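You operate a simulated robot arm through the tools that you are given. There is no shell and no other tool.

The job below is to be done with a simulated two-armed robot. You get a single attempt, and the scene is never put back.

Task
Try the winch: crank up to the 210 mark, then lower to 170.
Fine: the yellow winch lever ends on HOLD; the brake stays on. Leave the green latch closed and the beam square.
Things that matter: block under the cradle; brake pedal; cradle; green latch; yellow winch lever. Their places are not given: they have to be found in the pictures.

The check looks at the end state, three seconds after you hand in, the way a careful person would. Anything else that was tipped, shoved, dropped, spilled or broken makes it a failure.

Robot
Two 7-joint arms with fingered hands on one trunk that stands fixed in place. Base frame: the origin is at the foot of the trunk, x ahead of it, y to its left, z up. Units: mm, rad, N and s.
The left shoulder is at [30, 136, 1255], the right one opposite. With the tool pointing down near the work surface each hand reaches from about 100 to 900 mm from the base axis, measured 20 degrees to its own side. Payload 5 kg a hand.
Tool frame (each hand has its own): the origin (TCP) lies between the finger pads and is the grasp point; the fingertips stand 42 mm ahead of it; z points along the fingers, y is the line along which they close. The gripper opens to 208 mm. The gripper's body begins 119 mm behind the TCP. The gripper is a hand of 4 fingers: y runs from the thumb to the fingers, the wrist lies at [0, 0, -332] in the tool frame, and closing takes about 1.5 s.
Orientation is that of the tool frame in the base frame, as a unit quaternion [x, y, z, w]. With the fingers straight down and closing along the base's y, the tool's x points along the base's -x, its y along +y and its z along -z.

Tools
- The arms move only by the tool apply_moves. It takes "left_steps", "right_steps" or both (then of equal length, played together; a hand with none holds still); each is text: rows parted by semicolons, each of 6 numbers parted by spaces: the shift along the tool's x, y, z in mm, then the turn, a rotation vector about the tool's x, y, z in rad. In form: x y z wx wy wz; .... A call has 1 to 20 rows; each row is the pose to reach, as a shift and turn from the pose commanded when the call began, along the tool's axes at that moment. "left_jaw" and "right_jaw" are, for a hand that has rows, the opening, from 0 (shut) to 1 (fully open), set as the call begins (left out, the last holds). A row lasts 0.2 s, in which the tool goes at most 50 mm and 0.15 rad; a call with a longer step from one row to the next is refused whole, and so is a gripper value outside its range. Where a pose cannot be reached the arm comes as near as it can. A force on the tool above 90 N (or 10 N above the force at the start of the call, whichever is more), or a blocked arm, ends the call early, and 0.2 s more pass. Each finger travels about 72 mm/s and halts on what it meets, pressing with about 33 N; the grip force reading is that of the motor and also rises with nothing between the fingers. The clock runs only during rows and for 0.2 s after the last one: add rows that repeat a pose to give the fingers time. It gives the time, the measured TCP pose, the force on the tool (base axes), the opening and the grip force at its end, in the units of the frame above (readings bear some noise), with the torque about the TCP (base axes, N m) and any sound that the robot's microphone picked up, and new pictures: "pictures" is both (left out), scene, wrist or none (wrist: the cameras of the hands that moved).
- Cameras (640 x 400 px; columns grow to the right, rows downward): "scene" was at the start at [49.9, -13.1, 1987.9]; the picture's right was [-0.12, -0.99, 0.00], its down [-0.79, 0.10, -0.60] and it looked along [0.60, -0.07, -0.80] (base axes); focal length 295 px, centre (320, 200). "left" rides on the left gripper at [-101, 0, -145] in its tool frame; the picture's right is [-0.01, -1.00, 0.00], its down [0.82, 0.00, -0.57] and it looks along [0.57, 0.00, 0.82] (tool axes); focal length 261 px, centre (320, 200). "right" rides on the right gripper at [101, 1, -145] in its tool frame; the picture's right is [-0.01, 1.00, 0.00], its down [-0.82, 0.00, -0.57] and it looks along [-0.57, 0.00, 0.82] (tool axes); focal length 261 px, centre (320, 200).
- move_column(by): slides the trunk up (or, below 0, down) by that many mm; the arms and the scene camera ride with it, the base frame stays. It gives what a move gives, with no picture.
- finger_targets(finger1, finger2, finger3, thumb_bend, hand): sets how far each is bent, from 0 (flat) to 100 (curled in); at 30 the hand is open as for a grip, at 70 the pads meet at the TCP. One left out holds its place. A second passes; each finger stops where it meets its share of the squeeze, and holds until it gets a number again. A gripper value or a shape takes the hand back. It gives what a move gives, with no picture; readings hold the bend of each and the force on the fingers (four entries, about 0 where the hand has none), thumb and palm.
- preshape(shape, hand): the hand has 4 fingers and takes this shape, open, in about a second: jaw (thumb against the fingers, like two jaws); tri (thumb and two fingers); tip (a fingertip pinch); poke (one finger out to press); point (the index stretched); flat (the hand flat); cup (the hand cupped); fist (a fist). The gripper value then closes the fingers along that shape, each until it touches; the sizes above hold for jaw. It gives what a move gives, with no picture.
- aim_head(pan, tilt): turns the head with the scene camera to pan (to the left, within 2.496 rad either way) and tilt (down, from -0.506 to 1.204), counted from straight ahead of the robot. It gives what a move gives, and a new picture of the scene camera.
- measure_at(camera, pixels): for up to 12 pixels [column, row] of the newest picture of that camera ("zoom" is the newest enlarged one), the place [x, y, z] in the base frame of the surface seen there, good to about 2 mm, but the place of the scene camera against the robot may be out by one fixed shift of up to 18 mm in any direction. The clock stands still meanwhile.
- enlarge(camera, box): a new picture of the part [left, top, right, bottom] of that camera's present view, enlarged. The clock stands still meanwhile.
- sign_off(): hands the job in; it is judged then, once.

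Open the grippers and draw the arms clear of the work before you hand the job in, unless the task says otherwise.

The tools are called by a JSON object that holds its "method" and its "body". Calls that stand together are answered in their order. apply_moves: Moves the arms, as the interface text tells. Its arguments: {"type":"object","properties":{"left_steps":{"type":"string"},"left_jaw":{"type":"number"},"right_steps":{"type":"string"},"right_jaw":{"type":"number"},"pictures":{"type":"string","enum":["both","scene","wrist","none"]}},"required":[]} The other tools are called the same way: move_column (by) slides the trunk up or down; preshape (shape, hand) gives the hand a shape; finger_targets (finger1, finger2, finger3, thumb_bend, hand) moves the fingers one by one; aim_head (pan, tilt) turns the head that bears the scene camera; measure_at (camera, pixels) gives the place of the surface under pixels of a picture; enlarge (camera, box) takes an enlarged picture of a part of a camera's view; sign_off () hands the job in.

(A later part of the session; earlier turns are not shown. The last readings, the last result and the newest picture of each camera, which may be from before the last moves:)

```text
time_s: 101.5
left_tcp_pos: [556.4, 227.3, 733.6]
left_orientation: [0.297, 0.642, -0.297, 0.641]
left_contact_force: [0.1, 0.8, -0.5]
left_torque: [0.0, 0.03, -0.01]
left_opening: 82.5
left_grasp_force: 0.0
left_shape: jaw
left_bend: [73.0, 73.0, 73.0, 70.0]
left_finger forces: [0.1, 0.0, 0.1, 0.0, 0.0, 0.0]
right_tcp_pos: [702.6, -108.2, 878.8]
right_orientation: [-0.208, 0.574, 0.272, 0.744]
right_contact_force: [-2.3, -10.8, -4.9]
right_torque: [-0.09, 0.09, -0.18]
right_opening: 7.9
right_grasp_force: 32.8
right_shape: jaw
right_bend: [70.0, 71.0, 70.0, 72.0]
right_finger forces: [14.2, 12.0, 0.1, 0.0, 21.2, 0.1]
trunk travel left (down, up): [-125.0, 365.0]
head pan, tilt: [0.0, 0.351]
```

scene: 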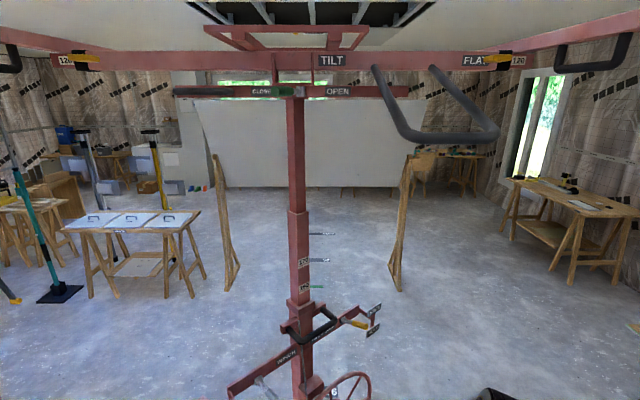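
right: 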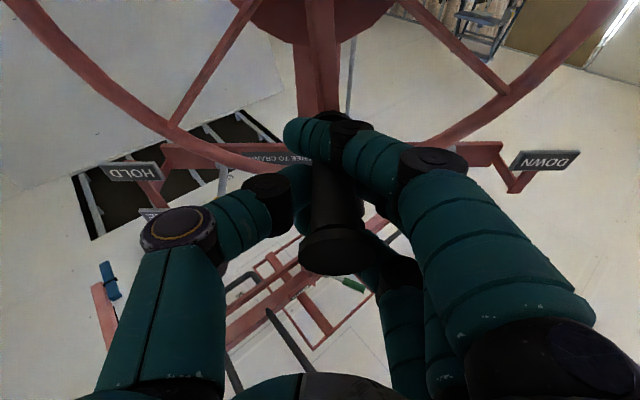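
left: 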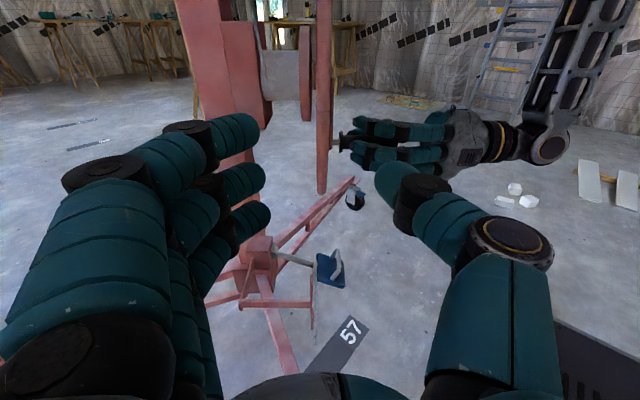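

The 190 line was right at the collar, matching 20 marks per two turns. One more turn takes it to 210.

{"method": "apply_moves", "body": {"right_steps": "5.9 38.3 -1.6 0 0 0;22.9 72.9 -6 0 0 0;49.4 100.3 -13 0 0 0;82.9 117.9 -21.8 0 0 0;119.9 124 -31.6 0 0 0;156.9 117.9 -41.3 0 0 0;190.4 100.3 -50.1 0 0 0;216.9 72.9 -57.1 0 0 0;233.9 38.3 -61.6 0 0 0;239.8 0 -63.1 0 0 0;233.9 -38.3 -61.6 0 0 0;216.9 -72.9 -57.1 0 0 0;190.4 -100.3 -50.1 0 0 0;156.9 -117.9 -41.3 0 0 0;119.9 -124 -31.6 0 0 0;82.9 -117.9 -21.8 0 0 0;49.4 -100.3 -13 0 0 0;22.9 -72.9 -6 0 0 0;5.9 -38.3 -1.6 0 0 0;0 0 0 0 0 0", "pictures": "scene"}}

{"method": "enlarge", "body": {"camera": "scene", "box": [285, 232, 325, 312]}}

{"method": "enlarge", "body": {"camera": "scene", "box": [285, 272, 325, 312]}}

```text
time_s: 105.7
left_tcp_pos: [555.1, 227.7, 733.8]
left_orientation: [0.297, 0.642, -0.298, 0.641]
left_contact_force: [-0.4, 0.6, 1.1]
left_torque: [-0.02, -0.02, -0.01]
left_opening: 82.7
left_grasp_force: 0.0
left_shape: jaw
left_bend: [73.0, 73.0, 73.0, 70.0]
left_finger forces: [0.1, 0.0, 0.0, 0.0, 0.0, 0.1]
right_tcp_pos: [703.3, -105.9, 878.1]
right_orientation: [-0.209, 0.574, 0.273, 0.743]
right_contact_force: [-13.1, -11.3, -8.6]
right_torque: [-0.3, 0.13, 0.6]
right_opening: 9.0
right_grasp_force: 33.2
right_shape: jaw
right_bend: [70.0, 72.0, 70.0, 73.0]
right_finger forces: [20.9, 16.4, 0.1, 0.0, 19.0, 0.0]
trunk travel left (down, up): [-125.0, 365.0]
head pan, tilt: [0.0, 0.351]
```

scene: 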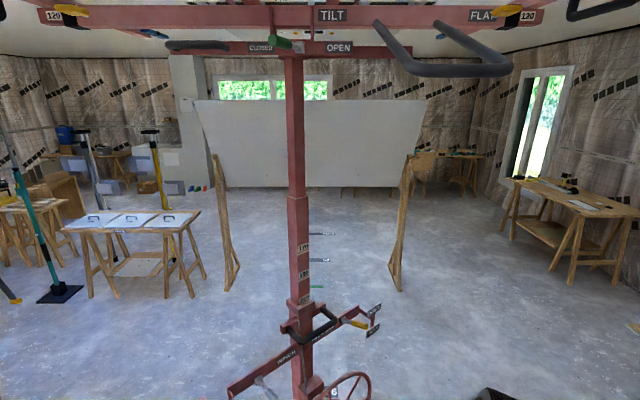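

```text
5.00 times, centred on (305, 272) of scene
```

zoom: 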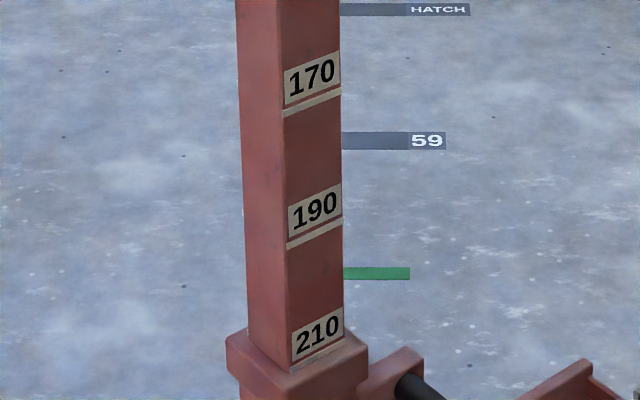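

```text
10.00 times, centred on (305, 292) of scene
```

zoom: 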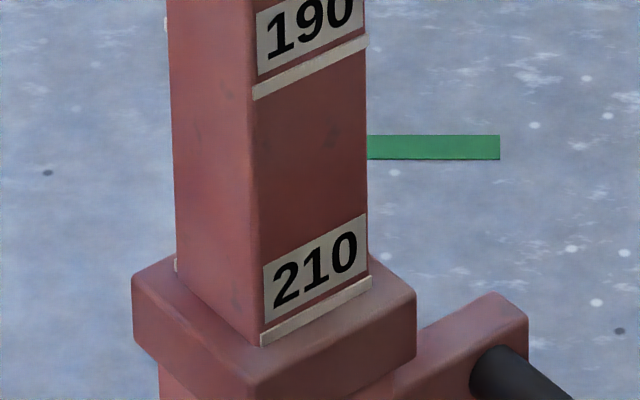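

The 210 line now stands right at the collar top, same as 170 and 190 did. I measure the line against the collar and hold a moment before lowering.

{"method": "measure_at", "body": {"camera": "zoom", "pixels": [[300, 327], [320, 315], [320, 322], [320, 332], [350, 300], [340, 345], [230, 320], [310, 290]]}}

{"method": "apply_moves", "body": {"right_steps": "0 0 0 0 0 0;0 0 0 0 0 0;0 0 0 0 0 0;0 0 0 0 0 0", "pictures": "scene"}}

{"method": "enlarge", "body": {"camera": "scene", "box": [295, 290, 315, 310]}}

```text
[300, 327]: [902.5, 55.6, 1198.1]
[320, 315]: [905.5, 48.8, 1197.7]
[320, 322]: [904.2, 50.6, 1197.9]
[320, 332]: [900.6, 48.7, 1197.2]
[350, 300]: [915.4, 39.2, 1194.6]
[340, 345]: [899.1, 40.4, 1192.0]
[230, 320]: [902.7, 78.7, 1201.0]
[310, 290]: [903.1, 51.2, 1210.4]
```

```text
time_s: 106.7
left_tcp_pos: [556.3, 227.1, 733.1]
left_orientation: [0.297, 0.642, -0.297, 0.641]
left_contact_force: [-0.3, 0.2, -0.4]
left_torque: [-0.02, 0.01, 0.03]
left_opening: 82.7
left_grasp_force: 0.1
left_shape: jaw
left_bend: [73.0, 73.0, 73.0, 70.0]
left_finger forces: [0.1, 0.0, 0.0, 0.1, 0.1, 0.0]
right_tcp_pos: [705.4, -106.9, 878.1]
right_orientation: [-0.21, 0.575, 0.272, 0.743]
right_contact_force: [-29.2, -3.2, -23.3]
right_torque: [-0.6, 0.5, 0.86]
right_opening: 7.8
right_grasp_force: 32.9
right_shape: jaw
right_bend: [71.0, 72.0, 70.0, 73.0]
right_finger forces: [30.7, 16.9, 0.0, 0.1, 14.2, 0.0]
trunk travel left (down, up): [-125.0, 365.0]
head pan, tilt: [0.0, 0.351]
```

scene: 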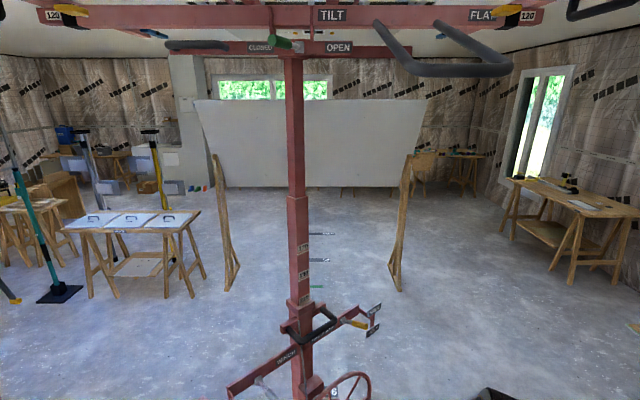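

```text
16.00 times, centred on (305, 300) of scene
```

zoom: 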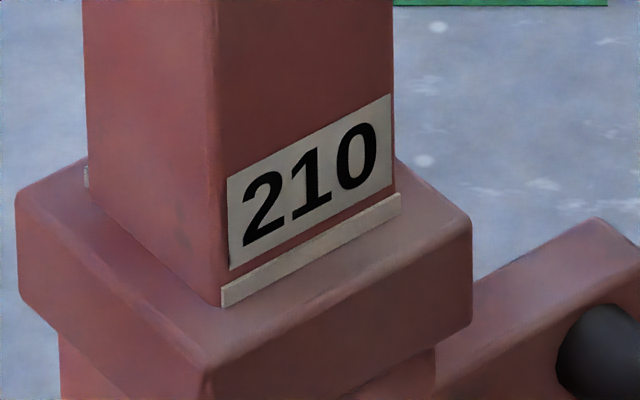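

The 210 line sits exactly at the collar top, so 210 is reached. Now I lower by cranking the opposite way, one turn per call.

{"method": "apply_moves", "body": {"right_steps": "5.9 -38.3 -1.6 0 0 0;22.9 -72.9 -6 0 0 0;49.4 -100.3 -13 0 0 0;82.9 -117.9 -21.8 0 0 0;119.9 -124 -31.6 0 0 0;156.9 -117.9 -41.3 0 0 0;190.4 -100.3 -50.1 0 0 0;216.9 -72.9 -57.1 0 0 0;233.9 -38.3 -61.6 0 0 0;239.8 0 -63.1 0 0 0;233.9 38.3 -61.6 0 0 0;216.9 72.9 -57.1 0 0 0;190.4 100.3 -50.1 0 0 0;156.9 117.9 -41.3 0 0 0;119.9 124 -31.6 0 0 0;82.9 117.9 -21.8 0 0 0;49.4 100.3 -13 0 0 0;22.9 72.9 -6 0 0 0;5.9 38.3 -1.6 0 0 0;0 0 0 0 0 0", "pictures": "both"}}

```text
time_s: 107.3
left_tcp_pos: [555.2, 226.1, 737.5]
left_orientation: [0.299, 0.64, -0.299, 0.642]
left_contact_force: [0.6, -1.1, -0.2]
left_torque: [0.02, 0.0, -0.1]
left_opening: 82.4
left_grasp_force: 0.0
left_shape: jaw
left_bend: [73.0, 73.0, 73.0, 70.0]
left_finger forces: [0.1, 0.0, 0.0, 0.1, 0.0, 0.1]
right_tcp_pos: [732.4, -133.2, 880.9]
right_orientation: [-0.208, 0.557, 0.294, 0.748]
right_contact_force: [-70.1, 25.0, 40.7]
right_torque: [2.16, 1.48, 0.56]
right_opening: 12.2
right_grasp_force: 33.2
right_shape: jaw
right_bend: [70.0, 45.0, 70.0, 74.0]
right_finger forces: [0.1, 80.1, 8.1, 0.0, 0.1, 0.0]
trunk travel left (down, up): [-125.0, 365.0]
head pan, tilt: [0.0, 0.351]
stopped in row 2 (right hand): the force on the tool passed its limit at 114 N (the readings are from after the stop); the commanded pose is now the measured one
```

scene: 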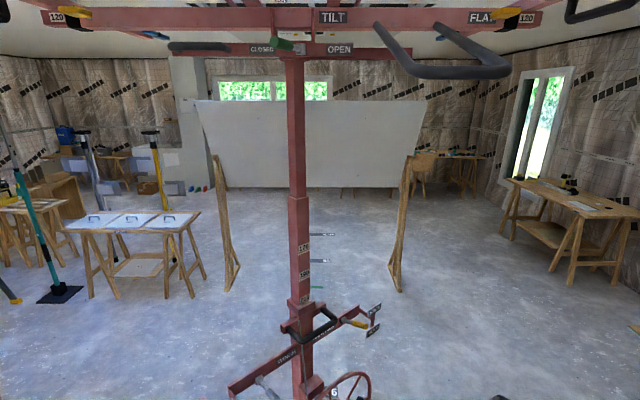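
right: 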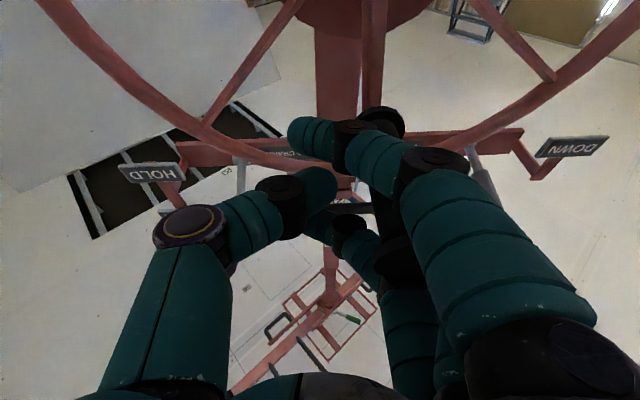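

Turning back is blocked: the winch ratchets, and 114 N built up with the middle finger pushed aside. So lowering must use the gray WINCH lever with the DOWN plate. I first return the right hand to its place on the handle.

{"method": "apply_moves", "body": {"right_steps": "0.5 10 -1 0.008 0.010 -0.006;1 20 -2 0.016 0.020 -0.013;1.5 30 -3 0.024 0.030 -0.019;1.9 38.4 -4.2 0.0326 0.0399 -0.0255;1.9 38.4 -4.2 0.0326 0.0399 -0.0255;1.9 38.4 -4.2 0.0326 0.0399 -0.0255;1.9 38.4 -4.2 0.0326 0.0399 -0.0255", "pictures": "both"}}

{"method": "enlarge", "body": {"camera": "scene", "box": [285, 272, 325, 312]}}

```text
time_s: 108.9
left_tcp_pos: [555.6, 226.8, 733.8]
left_orientation: [0.298, 0.64, -0.299, 0.642]
left_contact_force: [-0.4, -0.3, 1.0]
left_torque: [0.03, -0.01, -0.01]
left_opening: 82.7
left_grasp_force: 0.0
left_shape: jaw
left_bend: [73.0, 73.0, 73.0, 70.0]
left_finger forces: [0.0, 0.0, 0.0, 0.1, 0.0, 0.0]
right_tcp_pos: [710.0, -111.4, 875.0]
right_orientation: [-0.208, 0.577, 0.262, 0.745]
right_contact_force: [-7.4, 9.5, 43.7]
right_torque: [1.37, -0.34, 0.48]
right_opening: 6.0
right_grasp_force: 32.5
right_shape: jaw
right_bend: [70.0, 57.0, 70.0, 73.0]
right_finger forces: [0.1, 31.8, 0.0, 0.0, 11.9, 0.0]
trunk travel left (down, up): [-125.0, 365.0]
head pan, tilt: [0.0, 0.351]
```

scene: 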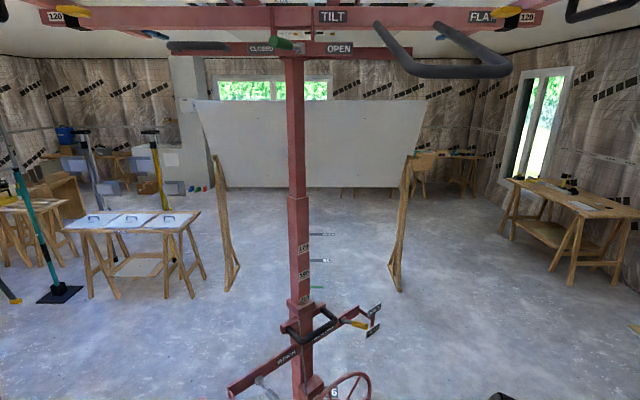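
right: 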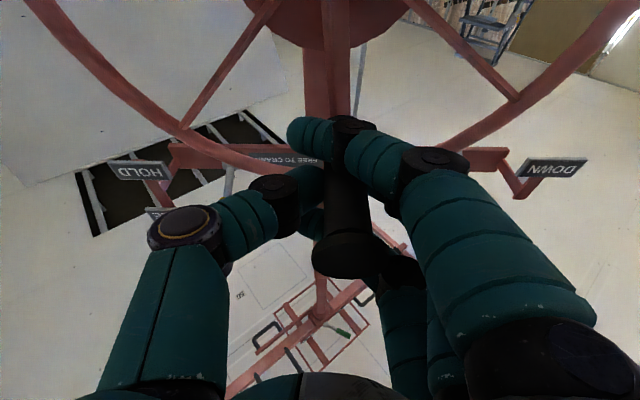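

```text
10.00 times, centred on (305, 292) of scene
```

zoom: 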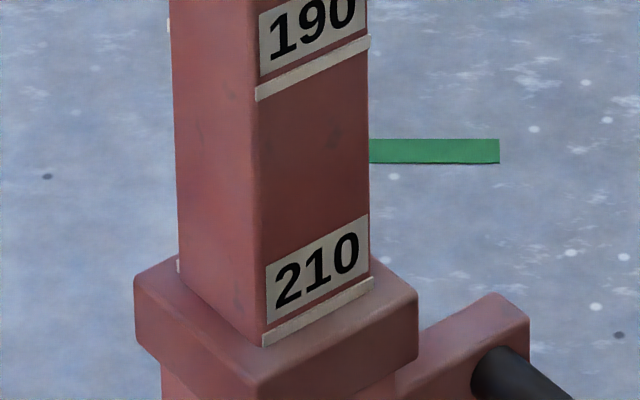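

The cradle held at 210 by itself (ratchet), and the hand is back on the handle. I tilt the head down to study the gray lever and its DOWN plate.

{"method": "aim_head", "body": {"pan": 0.05, "tilt": 0.8}}

{"method": "enlarge", "body": {"camera": "scene", "box": [230, 180, 350, 270]}}

```text
time_s: 109.8
left_tcp_pos: [554.6, 226.4, 734.3]
left_orientation: [0.298, 0.641, -0.298, 0.642]
left_contact_force: [0.9, 0.1, -0.8]
left_torque: [0.03, -0.01, 0.02]
left_opening: 82.7
left_grasp_force: 0.1
left_shape: jaw
left_bend: [73.0, 73.0, 73.0, 70.0]
left_finger forces: [0.1, 0.1, 0.0, 0.0, 0.0, 0.0]
right_tcp_pos: [710.3, -112.3, 874.0]
right_orientation: [-0.208, 0.577, 0.261, 0.745]
right_contact_force: [-9.4, 10.5, 43.2]
right_torque: [1.33, -0.32, 0.58]
right_opening: 5.9
right_grasp_force: 33.2
right_shape: jaw
right_bend: [70.0, 57.0, 70.0, 73.0]
right_finger forces: [0.0, 32.8, 0.1, 0.0, 10.8, 0.0]
trunk travel left (down, up): [-125.0, 365.0]
head pan, tilt: [0.051, 0.799]
```

scene: 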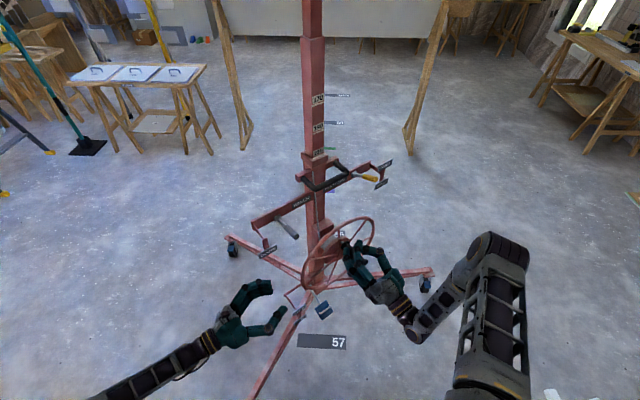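

```text
4.44 times, centred on (290, 225) of scene
```

zoom: 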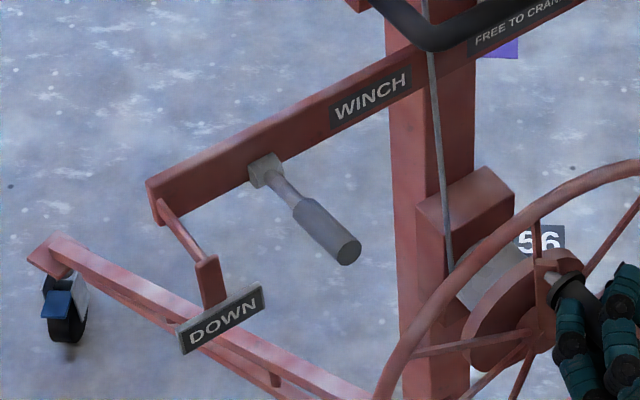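

The gray lever points out horizontally from the bar with a single DOWN plate below it: pressing it down should let the winch lower. I measure it.

{"method": "measure_at", "body": {"camera": "zoom", "pixels": [[347, 250], [335, 232], [320, 225], [305, 208], [285, 190], [268, 170], [222, 320], [245, 305], [200, 335], [345, 235], [330, 215], [260, 165]]}}

```text
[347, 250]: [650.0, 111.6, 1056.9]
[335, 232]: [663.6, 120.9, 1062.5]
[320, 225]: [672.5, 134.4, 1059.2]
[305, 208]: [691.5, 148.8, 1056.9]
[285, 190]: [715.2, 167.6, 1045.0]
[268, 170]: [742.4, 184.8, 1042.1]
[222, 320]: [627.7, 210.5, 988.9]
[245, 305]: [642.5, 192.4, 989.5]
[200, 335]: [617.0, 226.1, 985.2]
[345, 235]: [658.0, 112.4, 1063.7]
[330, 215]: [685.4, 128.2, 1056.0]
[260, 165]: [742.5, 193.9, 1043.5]
```

The gray lever tip is near (642,112,1042) and DOWN is at z≈974. Since the ratchet holds, I let the right hand re-seat (slightly open, recentred) while the left hand backs off, rises and turns to point straight down, yawed to straddle the gray lever.

{"method": "apply_moves", "body": {"left_steps": "-23 -2.8 -29.3 -0.0806 0.0806 -0.0806;-46 -5.7 -58.6 -0.1612 0.1612 -0.1612;-70 -8.5 -87.8 -0.2418 0.2418 -0.2418;-93 -11.4 -117.1 -0.3224 0.3224 -0.3224;-116 -14.2 -146.4 -0.403 0.403 -0.403;-151 -13.8 -142.2 -0.4836 0.4836 -0.4836;-186 -13.5 -137.9 -0.5642 0.5642 -0.5642;-221 -13.1 -133.7 -0.6448 0.6448 -0.6448;-256 -12.7 -129.5 -0.7254 0.7254 -0.7254;-291 -12.4 -125.3 -0.806 0.806 -0.806;-326 -12 -121 -0.8866 0.8866 -0.8866;-361 -11.6 -116.8 -0.9672 0.9672 -0.9672;-396 -11.2 -112.6 -1.0478 1.0478 -1.0478;-431 -10.9 -108.3 -1.1284 1.1284 -1.1284;-466 -10.5 -104.1 -1.209 1.209 -1.209;-466 -10.5 -104.1 -1.209 1.209 -1.209", "right_steps": "0 0 0 0 0 0;0 0 0 0 0 0;-2 4 0 0 0 0;-4.2 8.5 0 0 0 0;-4.2 8.5 0 0 0 0;-4.2 8.5 0 0 0 0;-4.2 8.5 0 0 0 0;-4.2 8.5 0 0 0 0;-4.2 8.5 0 0 0 0;-4.2 8.5 0 0 0 0;-4.2 8.5 0 0 0 0;-4.2 8.5 0 0 0 0;-4.2 8.5 0 0 0 0;-4.2 8.5 0 0 0 0;-4.2 8.5 0 0 0 0;-4.2 8.5 0 0 0 0", "right_jaw": 0.3, "left_jaw": 0.3, "pictures": "both"}}

```text
time_s: 113.2
left_tcp_pos: [482.0, 300.1, 1201.4]
left_orientation: [-0.343, 0.939, 0.0, 0.0]
left_contact_force: [0.2, -0.4, -0.3]
left_torque: [-0.03, 0.01, -0.01]
left_opening: 62.6
left_grasp_force: 0.1
left_shape: jaw
left_bend: [73.0, 73.0, 73.0, 70.0]
left_finger forces: [0.0, 0.1, 0.0, 0.1, 0.0, 0.0]
left hand out of reach, approached as far as the arm can: row 7, 8, 9, 10
right_tcp_pos: [704.5, -107.4, 875.7]
right_orientation: [-0.209, 0.579, 0.262, 0.743]
right_contact_force: [0.1, -0.4, 0.0]
right_torque: [-0.01, 0.0, 0.03]
right_opening: 62.2
right_grasp_force: 0.1
right_shape: jaw
right_bend: [73.0, 73.0, 73.0, 70.0]
right_finger forces: [0.0, 0.0, 0.0, 0.0, 0.0, 0.0]
trunk travel left (down, up): [-125.0, 365.0]
head pan, tilt: [0.051, 0.799]
```

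scene: 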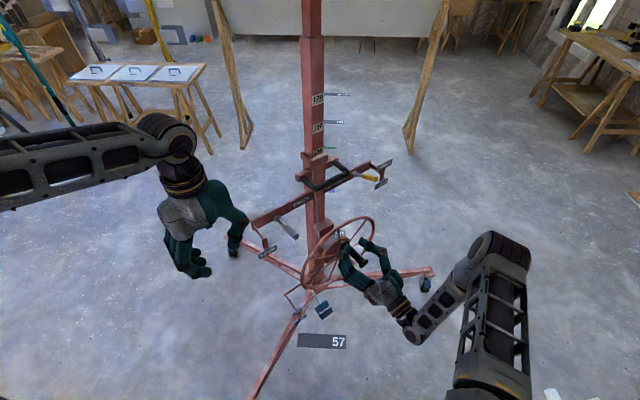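
right: 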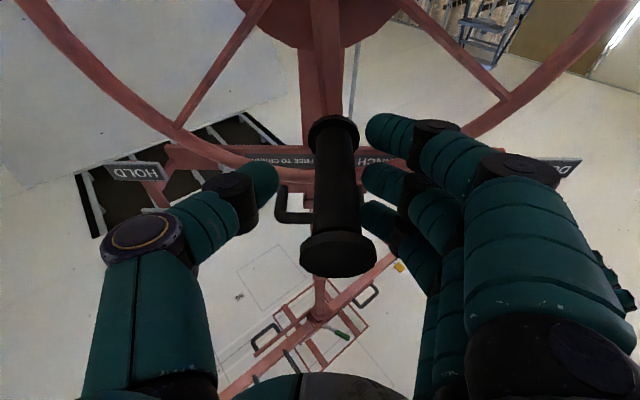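
left: 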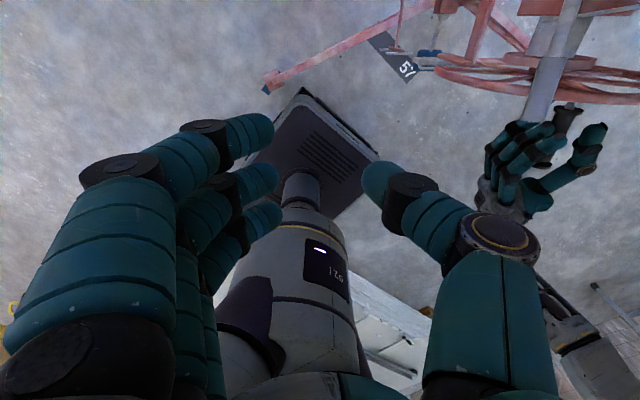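

Left hand points straight down, yawed with the lever. The handle sits about 12 mm toward the right hand's fingers, so I recentre and close the right hand while the left moves over the gray lever at z 1150.

{"method": "apply_moves", "body": {"left_steps": "-4.5 -35 7 0 0 0;-9 -70 14 0 0 0;-13.5 -106 22 0 0 0;-18 -141 29 0 0 0;-22.5 -176 36 0 0 0;-27 -211 44 0 0 0;-31.4 -246.4 51 0 0 0;-31.4 -246.4 51 0 0 0", "right_steps": "0 6 0 0 0 0;0 11 0 0 0 0;0 11 0 0 0 0;0 11 0 0 0 0;0 11 0 0 0 0;0 11 0 0 0 0;0 11 0 0 0 0;0 11 0 0 0 0", "right_jaw": 0, "pictures": "both"}}

{"method": "enlarge", "body": {"camera": "scene", "box": [220, 130, 380, 280]}}

```text
time_s: 115.0
left_tcp_pos: [666.5, 131.9, 1148.5]
left_orientation: [-0.344, 0.939, 0.0, -0.001]
left_contact_force: [1.1, 0.1, -0.9]
left_torque: [-0.05, 0.08, -0.02]
left_opening: 62.3
left_grasp_force: 0.1
left_shape: jaw
left_bend: [73.0, 73.0, 73.0, 70.0]
left_finger forces: [0.0, 0.1, 0.1, 0.0, 0.0, 0.1]
right_tcp_pos: [698.1, -99.9, 874.5]
right_orientation: [-0.209, 0.579, 0.262, 0.743]
right_contact_force: [9.3, -6.3, 8.7]
right_torque: [-0.07, -0.05, -0.01]
right_opening: 7.4
right_grasp_force: 33.0
right_shape: jaw
right_bend: [70.0, 73.0, 70.0, 70.0]
right_finger forces: [14.2, 7.9, 0.0, 0.0, 34.1, 0.0]
trunk travel left (down, up): [-125.0, 365.0]
head pan, tilt: [0.051, 0.799]
```

scene: 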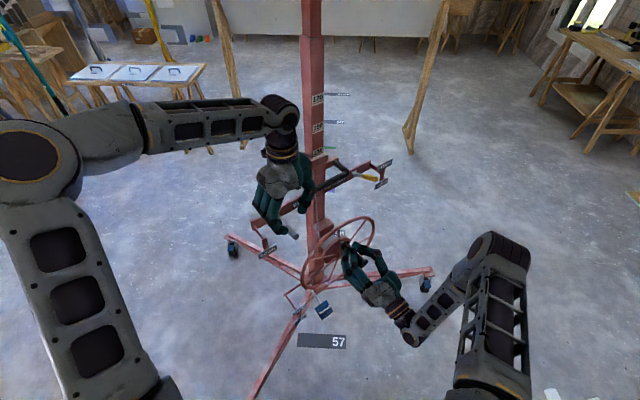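
right: 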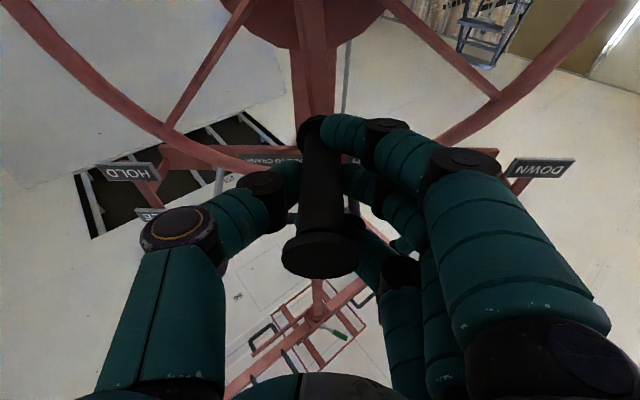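
left: 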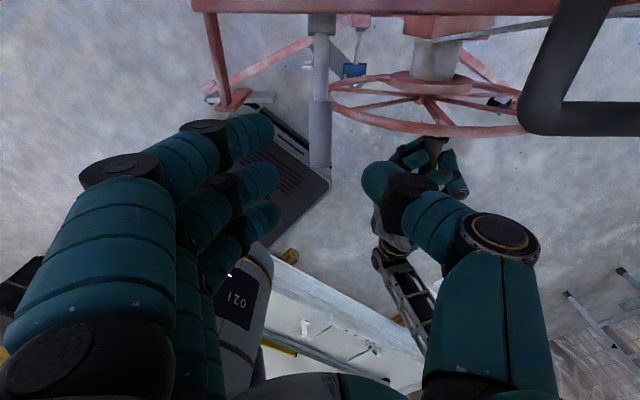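

```text
2.67 times, centred on (300, 205) of scene
```

zoom: 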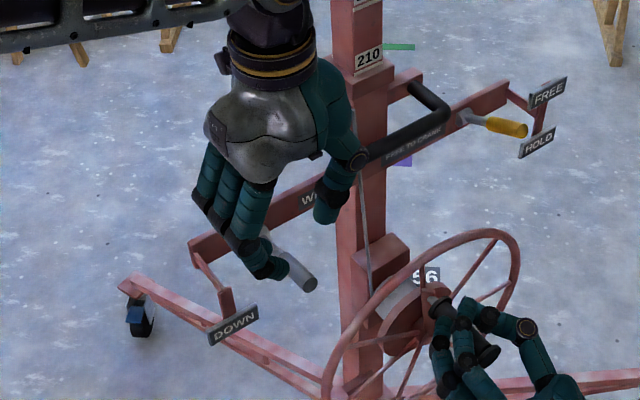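

The gray lever runs right down the centre of the left view (column 320), between thumb and fingers. I measure it from this camera for the final descent.

{"method": "measure_at", "body": {"camera": "left", "pixels": [[320, 155], [320, 130], [320, 110], [320, 80], [320, 50], [320, 22], [310, 130], [330, 130], [235, 100], [560, 120], [530, 110], [320, 168]]}}

```text
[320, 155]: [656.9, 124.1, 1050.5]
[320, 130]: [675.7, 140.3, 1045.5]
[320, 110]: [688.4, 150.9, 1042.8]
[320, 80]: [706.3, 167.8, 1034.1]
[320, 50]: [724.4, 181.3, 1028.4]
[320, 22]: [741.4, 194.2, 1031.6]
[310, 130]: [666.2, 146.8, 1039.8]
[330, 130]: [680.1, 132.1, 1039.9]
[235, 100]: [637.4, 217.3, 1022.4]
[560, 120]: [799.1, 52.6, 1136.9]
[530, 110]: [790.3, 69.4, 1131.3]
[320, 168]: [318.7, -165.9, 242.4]
```

Lever top reads z 1050 near the tip, tilted up about 10°, lying 1–2 mm off the hand's centre. I descend 108 mm to straddle it and close the left hand gently.

{"method": "apply_moves", "body": {"left_steps": "-2 0 30 0 0 0;-4 0.5 60 0 0 0;-6 1 90 0 0 0;-6.3 1.2 108.5 0 0 0;-6.3 1.2 108.5 0 0 0", "pictures": "wrist"}}

{"method": "apply_moves", "body": {"left_steps": "0 0 0 0 0 0;0 0 0 0 0 0;0 0 0 0 0 0;0 0 0 0 0 0;0 0 0 0 0 0", "left_jaw": 0, "pictures": "both"}}

```text
time_s: 116.2
left_tcp_pos: [668.1, 137.8, 1040.2]
left_orientation: [-0.344, 0.939, 0.001, -0.001]
left_contact_force: [0.7, -0.1, 0.3]
left_torque: [0.02, 0.05, 0.01]
left_opening: 62.4
left_grasp_force: 0.0
left_shape: jaw
left_bend: [73.0, 73.0, 73.0, 70.0]
left_finger forces: [0.1, 0.0, 0.1, 0.0, 0.0, 0.0]
right_tcp_pos: [697.7, -98.2, 875.7]
right_orientation: [-0.209, 0.579, 0.262, 0.743]
right_contact_force: [7.9, -4.1, 9.1]
right_torque: [0.0, -0.05, 0.05]
right_opening: 7.2
right_grasp_force: 32.4
right_shape: jaw
right_bend: [70.0, 73.0, 70.0, 70.0]
right_finger forces: [13.5, 8.2, 0.0, 0.1, 32.7, 0.0]
trunk travel left (down, up): [-125.0, 365.0]
head pan, tilt: [0.051, 0.799]
```

left: 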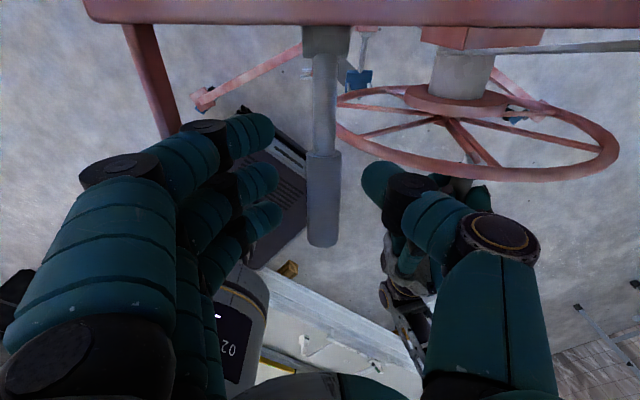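

```text
time_s: 117.4
left_tcp_pos: [669.1, 135.9, 1039.8]
left_orientation: [-0.343, 0.939, 0.0, -0.001]
left_contact_force: [2.6, -2.8, -8.4]
left_torque: [0.02, 0.08, 0.14]
left_opening: 0.1
left_grasp_force: 33.1
left_shape: jaw
left_bend: [70.0, 70.0, 70.0, 71.0]
left_finger forces: [8.6, 0.0, 3.8, 0.0, 28.2, 0.0]
right_tcp_pos: [699.1, -99.2, 874.8]
right_orientation: [-0.208, 0.579, 0.262, 0.744]
right_contact_force: [8.1, -4.2, 12.8]
right_torque: [0.07, -0.12, 0.08]
right_opening: 7.4
right_grasp_force: 33.1
right_shape: jaw
right_bend: [70.0, 73.0, 70.0, 70.0]
right_finger forces: [12.2, 8.5, 0.1, 0.1, 33.1, 0.0]
trunk travel left (down, up): [-125.0, 365.0]
head pan, tilt: [0.051, 0.799]
```

scene: 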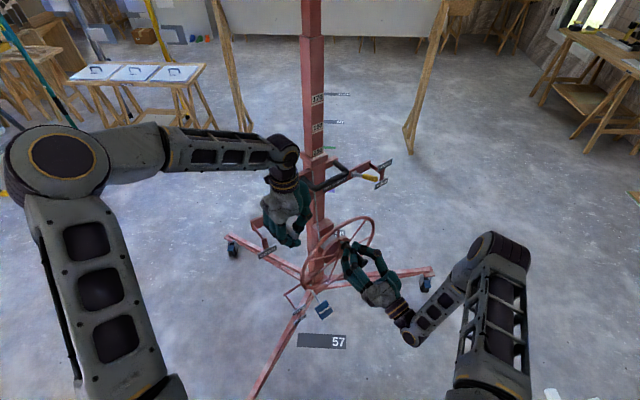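
left: 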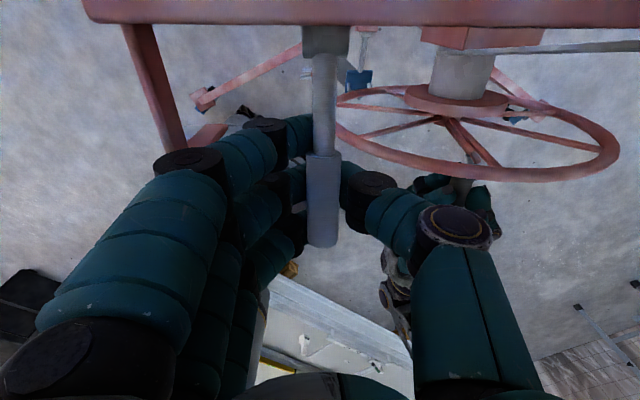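

The left hand holds the gray lever from both sides. With the right hand firmly on the crank, I press the gray lever down along its arc toward DOWN, watching forces on both hands.

{"method": "apply_moves", "body": {"left_steps": "0.4 0 5 0 0 0;0.5 0 10 0 0 0;0.6 0 15 0 0 0;0.7 0 20 0 0 0;0.6 0 25 0 0 0;0 0 30 0 0 0;-1 0 35 0 0 0;-2.5 0 40 0 0 0", "pictures": "both"}}

```text
time_s: 119.2
left_tcp_pos: [671.6, 137.4, 998.7]
left_orientation: [-0.342, 0.94, 0.0, -0.001]
left_contact_force: [-0.1, 0.4, -1.1]
left_torque: [-0.02, 0.0, 0.0]
left_opening: 0.4
left_grasp_force: 33.2
left_shape: jaw
left_bend: [70.0, 70.0, 70.0, 71.0]
left_finger forces: [0.0, 0.1, 0.0, 0.0, 0.1, 0.0]
right_tcp_pos: [699.3, -98.7, 875.7]
right_orientation: [-0.209, 0.579, 0.262, 0.743]
right_contact_force: [12.1, -4.3, 10.2]
right_torque: [0.02, -0.1, -0.09]
right_opening: 7.3
right_grasp_force: 32.9
right_shape: jaw
right_bend: [70.0, 73.0, 70.0, 70.0]
right_finger forces: [12.5, 8.0, 0.0, 0.0, 33.7, 0.1]
trunk travel left (down, up): [-125.0, 365.0]
head pan, tilt: [0.051, 0.799]
```

scene: 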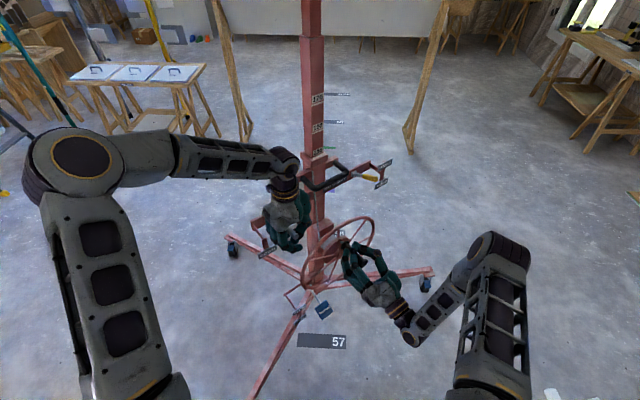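
left: 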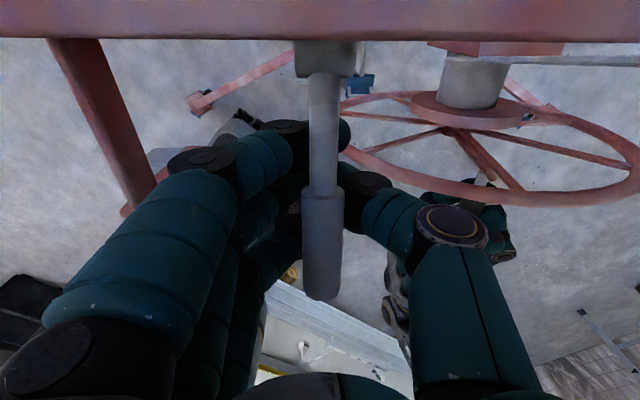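

The lever slipped between the fingers without moving (finger forces are zero now), so friction is not enough. I open, rise above the lever, and will press it from on top with closed fingertips.

{"method": "apply_moves", "body": {"left_steps": "0 0 0 0 0 0;0 0 0 0 0 0;0 0 0 0 0 0;0 0 -30 0 0 0;0 0 -60 0 0 0;0 0 -90 0 0 0;2 0 -122 0 0 0;2 0 -122 0 0 0", "left_jaw": 0.3, "pictures": "wrist"}}

{"method": "apply_moves", "body": {"left_steps": "0 0 0 0 0 0;0 0 0 0 0 0;0 0 0 0 0 0;0 0 0 0 0 0;0 0 0 0 0 0", "left_jaw": 0, "pictures": "both"}}

{"method": "measure_at", "body": {"camera": "left", "pixels": [[322, 180], [322, 160], [322, 140], [322, 120], [322, 100], [322, 70], [322, 50]]}}

```text
time_s: 121.0
left_tcp_pos: [669.3, 136.2, 1121.3]
left_orientation: [-0.343, 0.939, 0.0, 0.001]
left_contact_force: [-0.4, 0.0, 0.3]
left_torque: [-0.04, -0.07, 0.02]
left_opening: 61.8
left_grasp_force: 0.1
left_shape: jaw
left_bend: [73.0, 73.0, 73.0, 70.0]
left_finger forces: [0.0, 0.0, 0.0, 0.0, 0.0, 0.0]
right_tcp_pos: [698.1, -98.2, 875.6]
right_orientation: [-0.207, 0.58, 0.261, 0.744]
right_contact_force: [13.1, -4.7, 10.0]
right_torque: [-0.03, -0.09, -0.09]
right_opening: 7.1
right_grasp_force: 32.9
right_shape: jaw
right_bend: [70.0, 73.0, 70.0, 70.0]
right_finger forces: [13.3, 7.9, 0.0, 0.0, 33.7, 0.0]
trunk travel left (down, up): [-125.0, 365.0]
head pan, tilt: [0.051, 0.799]
```

left: 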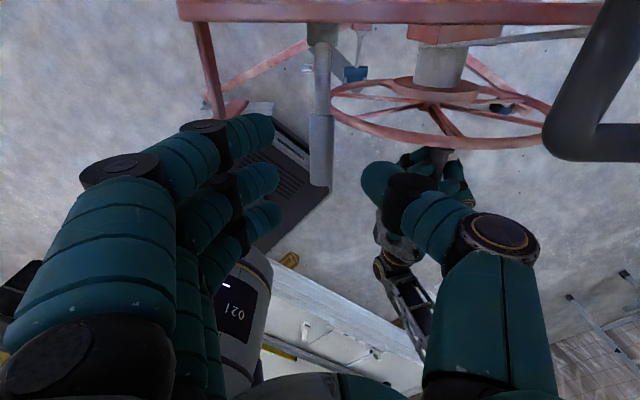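

```text
time_s: 122.2
left_tcp_pos: [669.0, 136.6, 1121.1]
left_orientation: [-0.343, 0.939, 0.0, -0.002]
left_contact_force: [-0.4, -0.9, -0.2]
left_torque: [0.01, 0.02, -0.01]
left_opening: 0.0
left_grasp_force: 32.8
left_shape: jaw
left_bend: [70.0, 70.0, 70.0, 70.0]
left_finger forces: [0.0, 0.1, 0.0, 0.0, 0.0, 0.0]
right_tcp_pos: [697.9, -99.4, 875.4]
right_orientation: [-0.209, 0.579, 0.262, 0.743]
right_contact_force: [9.9, -5.7, 10.5]
right_torque: [-0.02, -0.08, -0.04]
right_opening: 7.1
right_grasp_force: 32.9
right_shape: jaw
right_bend: [70.0, 73.0, 70.0, 70.0]
right_finger forces: [13.5, 8.2, 0.0, 0.0, 33.9, 0.0]
trunk travel left (down, up): [-125.0, 365.0]
head pan, tilt: [0.051, 0.799]
```

scene: 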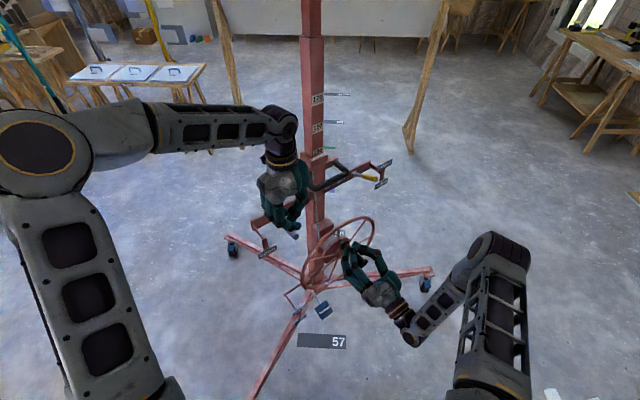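
left: 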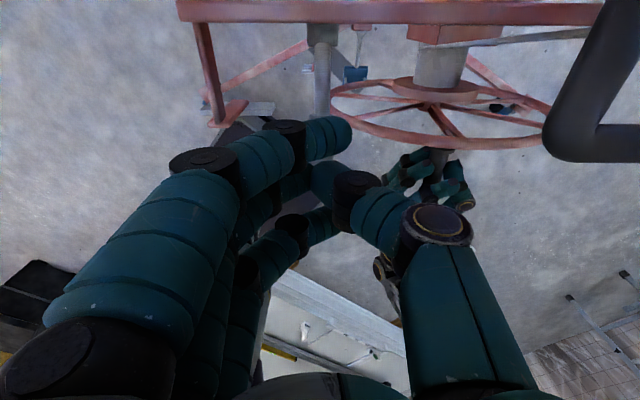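

```text
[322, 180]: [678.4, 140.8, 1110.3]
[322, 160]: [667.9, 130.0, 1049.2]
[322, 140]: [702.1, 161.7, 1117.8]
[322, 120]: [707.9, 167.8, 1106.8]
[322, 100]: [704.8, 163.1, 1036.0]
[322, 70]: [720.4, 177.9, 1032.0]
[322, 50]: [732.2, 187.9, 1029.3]
```

Fingertips are closed above the lever. I press down slowly in 5 mm rows, watching for the lever force and any change at the crank.

{"method": "apply_moves", "body": {"left_steps": "-5 0 10 0 0 0;-5 0 20 0 0 0;-5 0 25 0 0 0;-5 0 30 0 0 0;-5 0 35 0 0 0;-5 0 40 0 0 0;-5 0 45 0 0 0;-5 0 50 0 0 0", "pictures": "both"}}

```text
time_s: 124.0
left_tcp_pos: [672.8, 139.2, 1072.7]
left_orientation: [-0.344, 0.939, 0.0, 0.001]
left_contact_force: [0.4, -2.2, 2.5]
left_torque: [-0.13, -0.09, -0.06]
left_opening: 0.0
left_grasp_force: 32.8
left_shape: jaw
left_bend: [70.0, 70.0, 70.0, 70.0]
left_finger forces: [0.0, 0.0, 0.1, 0.0, 0.1, 0.1]
right_tcp_pos: [698.7, -98.8, 876.0]
right_orientation: [-0.208, 0.58, 0.262, 0.743]
right_contact_force: [11.2, -3.3, 9.3]
right_torque: [-0.02, -0.04, 0.0]
right_opening: 7.4
right_grasp_force: 32.7
right_shape: jaw
right_bend: [70.0, 73.0, 70.0, 70.0]
right_finger forces: [14.4, 8.3, 0.1, 0.0, 33.3, 0.1]
trunk travel left (down, up): [-125.0, 365.0]
head pan, tilt: [0.051, 0.799]
```

scene: 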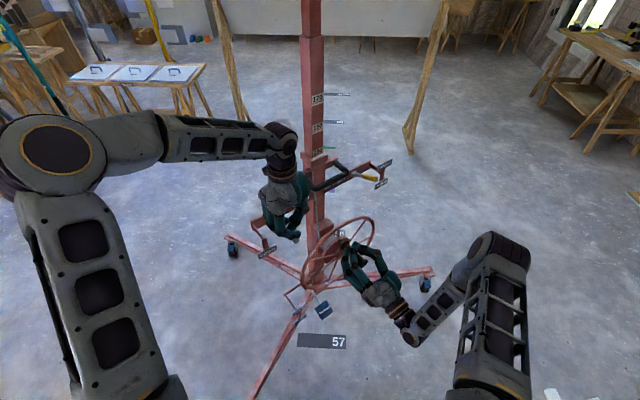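
left: 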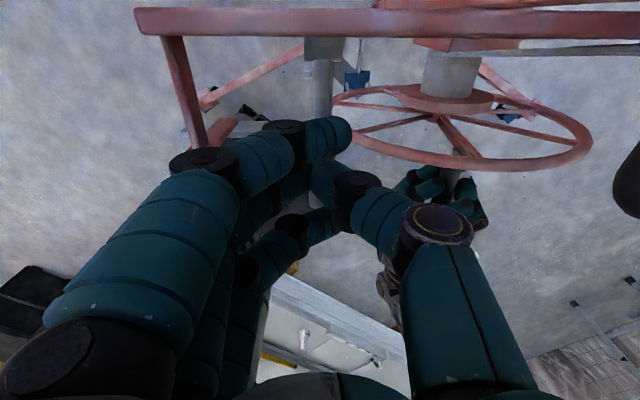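

Contact is just starting (2.5 N). I continue pressing down in 5 mm rows.

{"method": "apply_moves", "body": {"left_steps": "0 0 5 0 0 0;0 0 10 0 0 0;0 0 15 0 0 0;0 0 20 0 0 0;0 0 25 0 0 0;0 0 30 0 0 0", "pictures": "both"}}

{"method": "enlarge", "body": {"camera": "scene", "box": [220, 170, 340, 270]}}

```text
time_s: 125.4
left_tcp_pos: [673.4, 140.2, 1042.4]
left_orientation: [-0.344, 0.939, 0.0, 0.001]
left_contact_force: [2.7, -3.7, 5.4]
left_torque: [-0.17, -0.21, -0.04]
left_opening: 0.1
left_grasp_force: 32.5
left_shape: jaw
left_bend: [70.0, 70.0, 70.0, 70.0]
left_finger forces: [0.4, 0.0, 0.1, 0.0, 0.0, 0.0]
right_tcp_pos: [698.3, -99.7, 875.3]
right_orientation: [-0.208, 0.58, 0.262, 0.743]
right_contact_force: [11.8, -4.0, 8.3]
right_torque: [-0.1, -0.04, 0.05]
right_opening: 7.1
right_grasp_force: 32.7
right_shape: jaw
right_bend: [70.0, 73.0, 70.0, 70.0]
right_finger forces: [15.0, 8.4, 0.0, 0.0, 33.0, 0.0]
trunk travel left (down, up): [-125.0, 365.0]
head pan, tilt: [0.051, 0.799]
```

scene: 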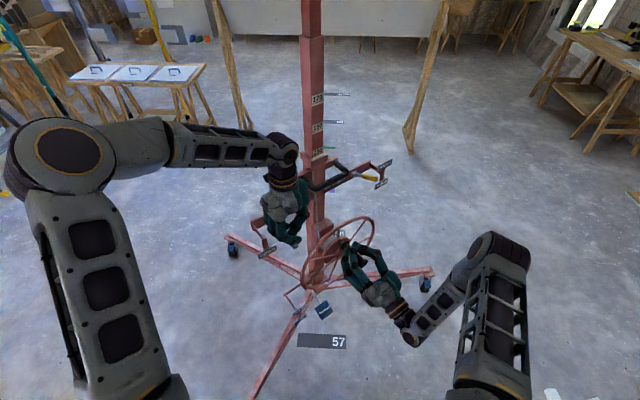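
left: 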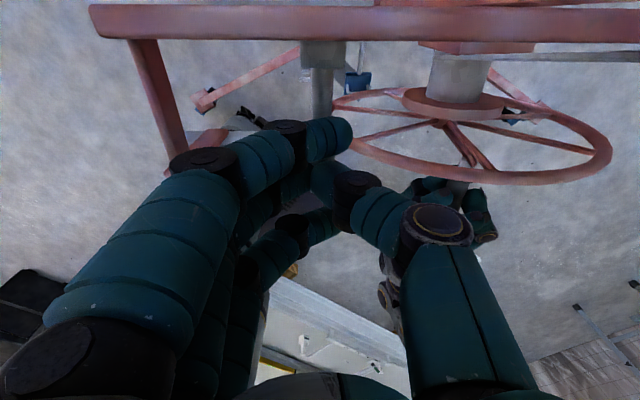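

```text
4.00 times, centred on (280, 220) of scene
```

zoom: 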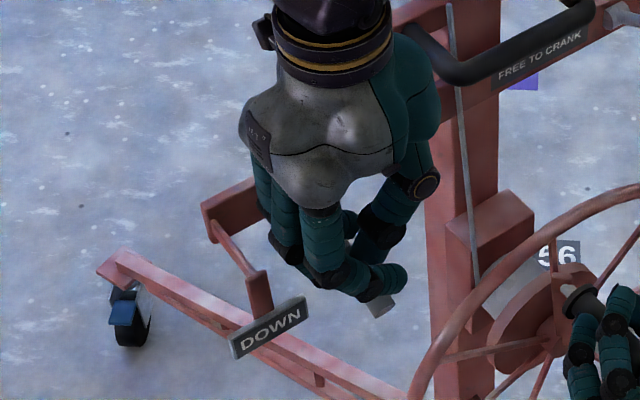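

The lever is moving down under light force (5 N): its tip dropped from row 231 to 246. I measure the tip and press a bit further.

{"method": "measure_at", "body": {"camera": "zoom", "pixels": [[382, 305], [378, 298], [385, 310], [270, 328], [295, 315]]}}

{"method": "apply_moves", "body": {"left_steps": "0 0 4 0 0 0;0 0 8 0 0 0;0 0 12 0 0 0;0 0 12 0 0 0", "pictures": "scene"}}

{"method": "enlarge", "body": {"camera": "scene", "box": [220, 170, 340, 270]}}

```text
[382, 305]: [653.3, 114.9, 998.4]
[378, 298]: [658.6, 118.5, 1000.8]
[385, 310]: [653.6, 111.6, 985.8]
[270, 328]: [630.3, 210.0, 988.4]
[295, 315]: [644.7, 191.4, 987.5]
```

```text
time_s: 126.4
left_tcp_pos: [673.9, 139.4, 1030.2]
left_orientation: [-0.344, 0.939, 0.0, 0.0]
left_contact_force: [3.0, -5.5, 7.1]
left_torque: [-0.09, -0.3, -0.17]
left_opening: 0.2
left_grasp_force: 33.1
left_shape: jaw
left_bend: [71.0, 70.0, 70.0, 70.0]
left_finger forces: [4.4, 0.1, 0.1, 0.0, 0.1, 0.0]
right_tcp_pos: [700.1, -99.6, 875.0]
right_orientation: [-0.207, 0.58, 0.261, 0.743]
right_contact_force: [11.5, -2.6, 8.1]
right_torque: [-0.07, -0.01, 0.07]
right_opening: 7.2
right_grasp_force: 32.9
right_shape: jaw
right_bend: [70.0, 73.0, 70.0, 70.0]
right_finger forces: [15.4, 8.7, 0.0, 0.0, 32.4, 0.1]
trunk travel left (down, up): [-125.0, 365.0]
head pan, tilt: [0.051, 0.799]
```

scene: 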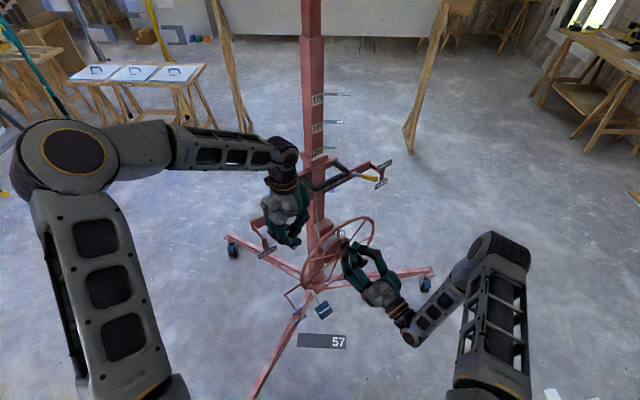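

```text
4.00 times, centred on (280, 220) of scene
```

zoom: 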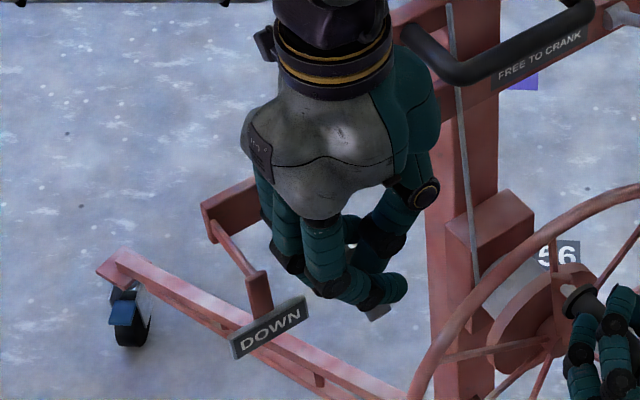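

The gray lever tip is now about level with the DOWN plate, and it takes only about 7 N. Holding it there, I test turning the crank backward by 20 mm.

{"method": "apply_moves", "body": {"right_steps": "0 -5 0 0 0 0;0 -10 0 0 0 0;0 -15 0 0 0 0;0 -20 0 0 0 0;0 -20 0 0 0 0", "pictures": "both"}}

{"method": "enlarge", "body": {"camera": "scene", "box": [300, 85, 345, 165]}}

```text
time_s: 127.6
left_tcp_pos: [673.6, 139.6, 1030.6]
left_orientation: [-0.343, 0.939, 0.0, -0.001]
left_contact_force: [3.8, -8.4, 7.0]
left_torque: [-0.23, -0.28, -0.19]
left_opening: 0.0
left_grasp_force: 33.1
left_shape: jaw
left_bend: [71.0, 70.0, 70.0, 70.0]
left_finger forces: [4.7, 0.0, 0.0, 0.0, 0.0, 0.0]
right_tcp_pos: [710.5, -115.9, 876.7]
right_orientation: [-0.208, 0.578, 0.262, 0.744]
right_contact_force: [18.6, -0.6, 13.6]
right_torque: [0.13, -0.21, -0.1]
right_opening: 7.1
right_grasp_force: 33.1
right_shape: jaw
right_bend: [70.0, 73.0, 70.0, 70.0]
right_finger forces: [11.4, 8.2, 0.0, 0.1, 33.7, 0.0]
trunk travel left (down, up): [-125.0, 365.0]
head pan, tilt: [0.051, 0.799]
```

scene: 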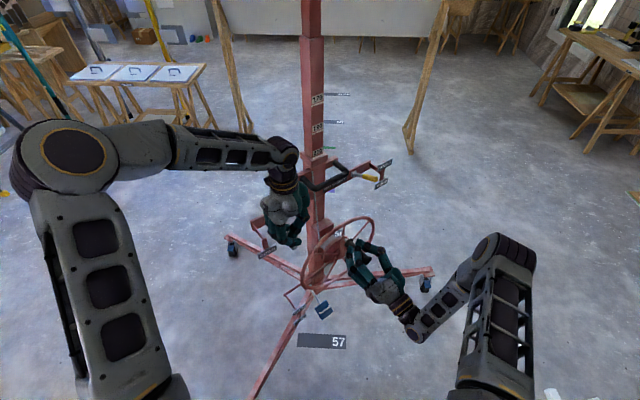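
right: 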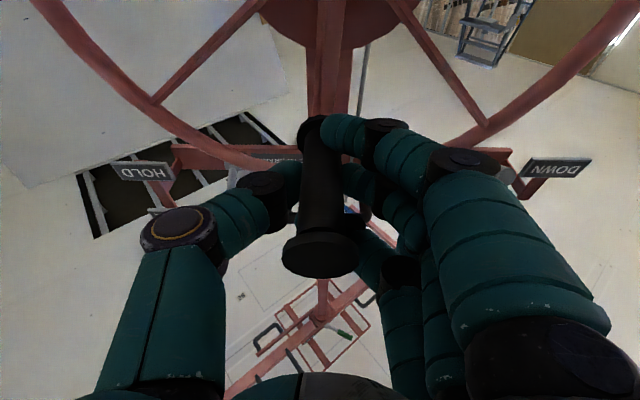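

```text
5.00 times, centred on (322, 125) of scene
```

zoom: 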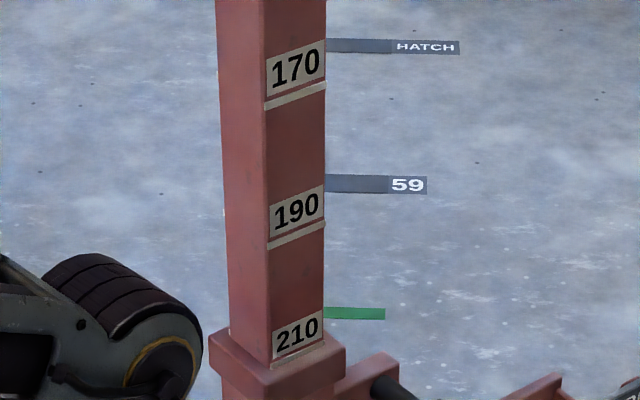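

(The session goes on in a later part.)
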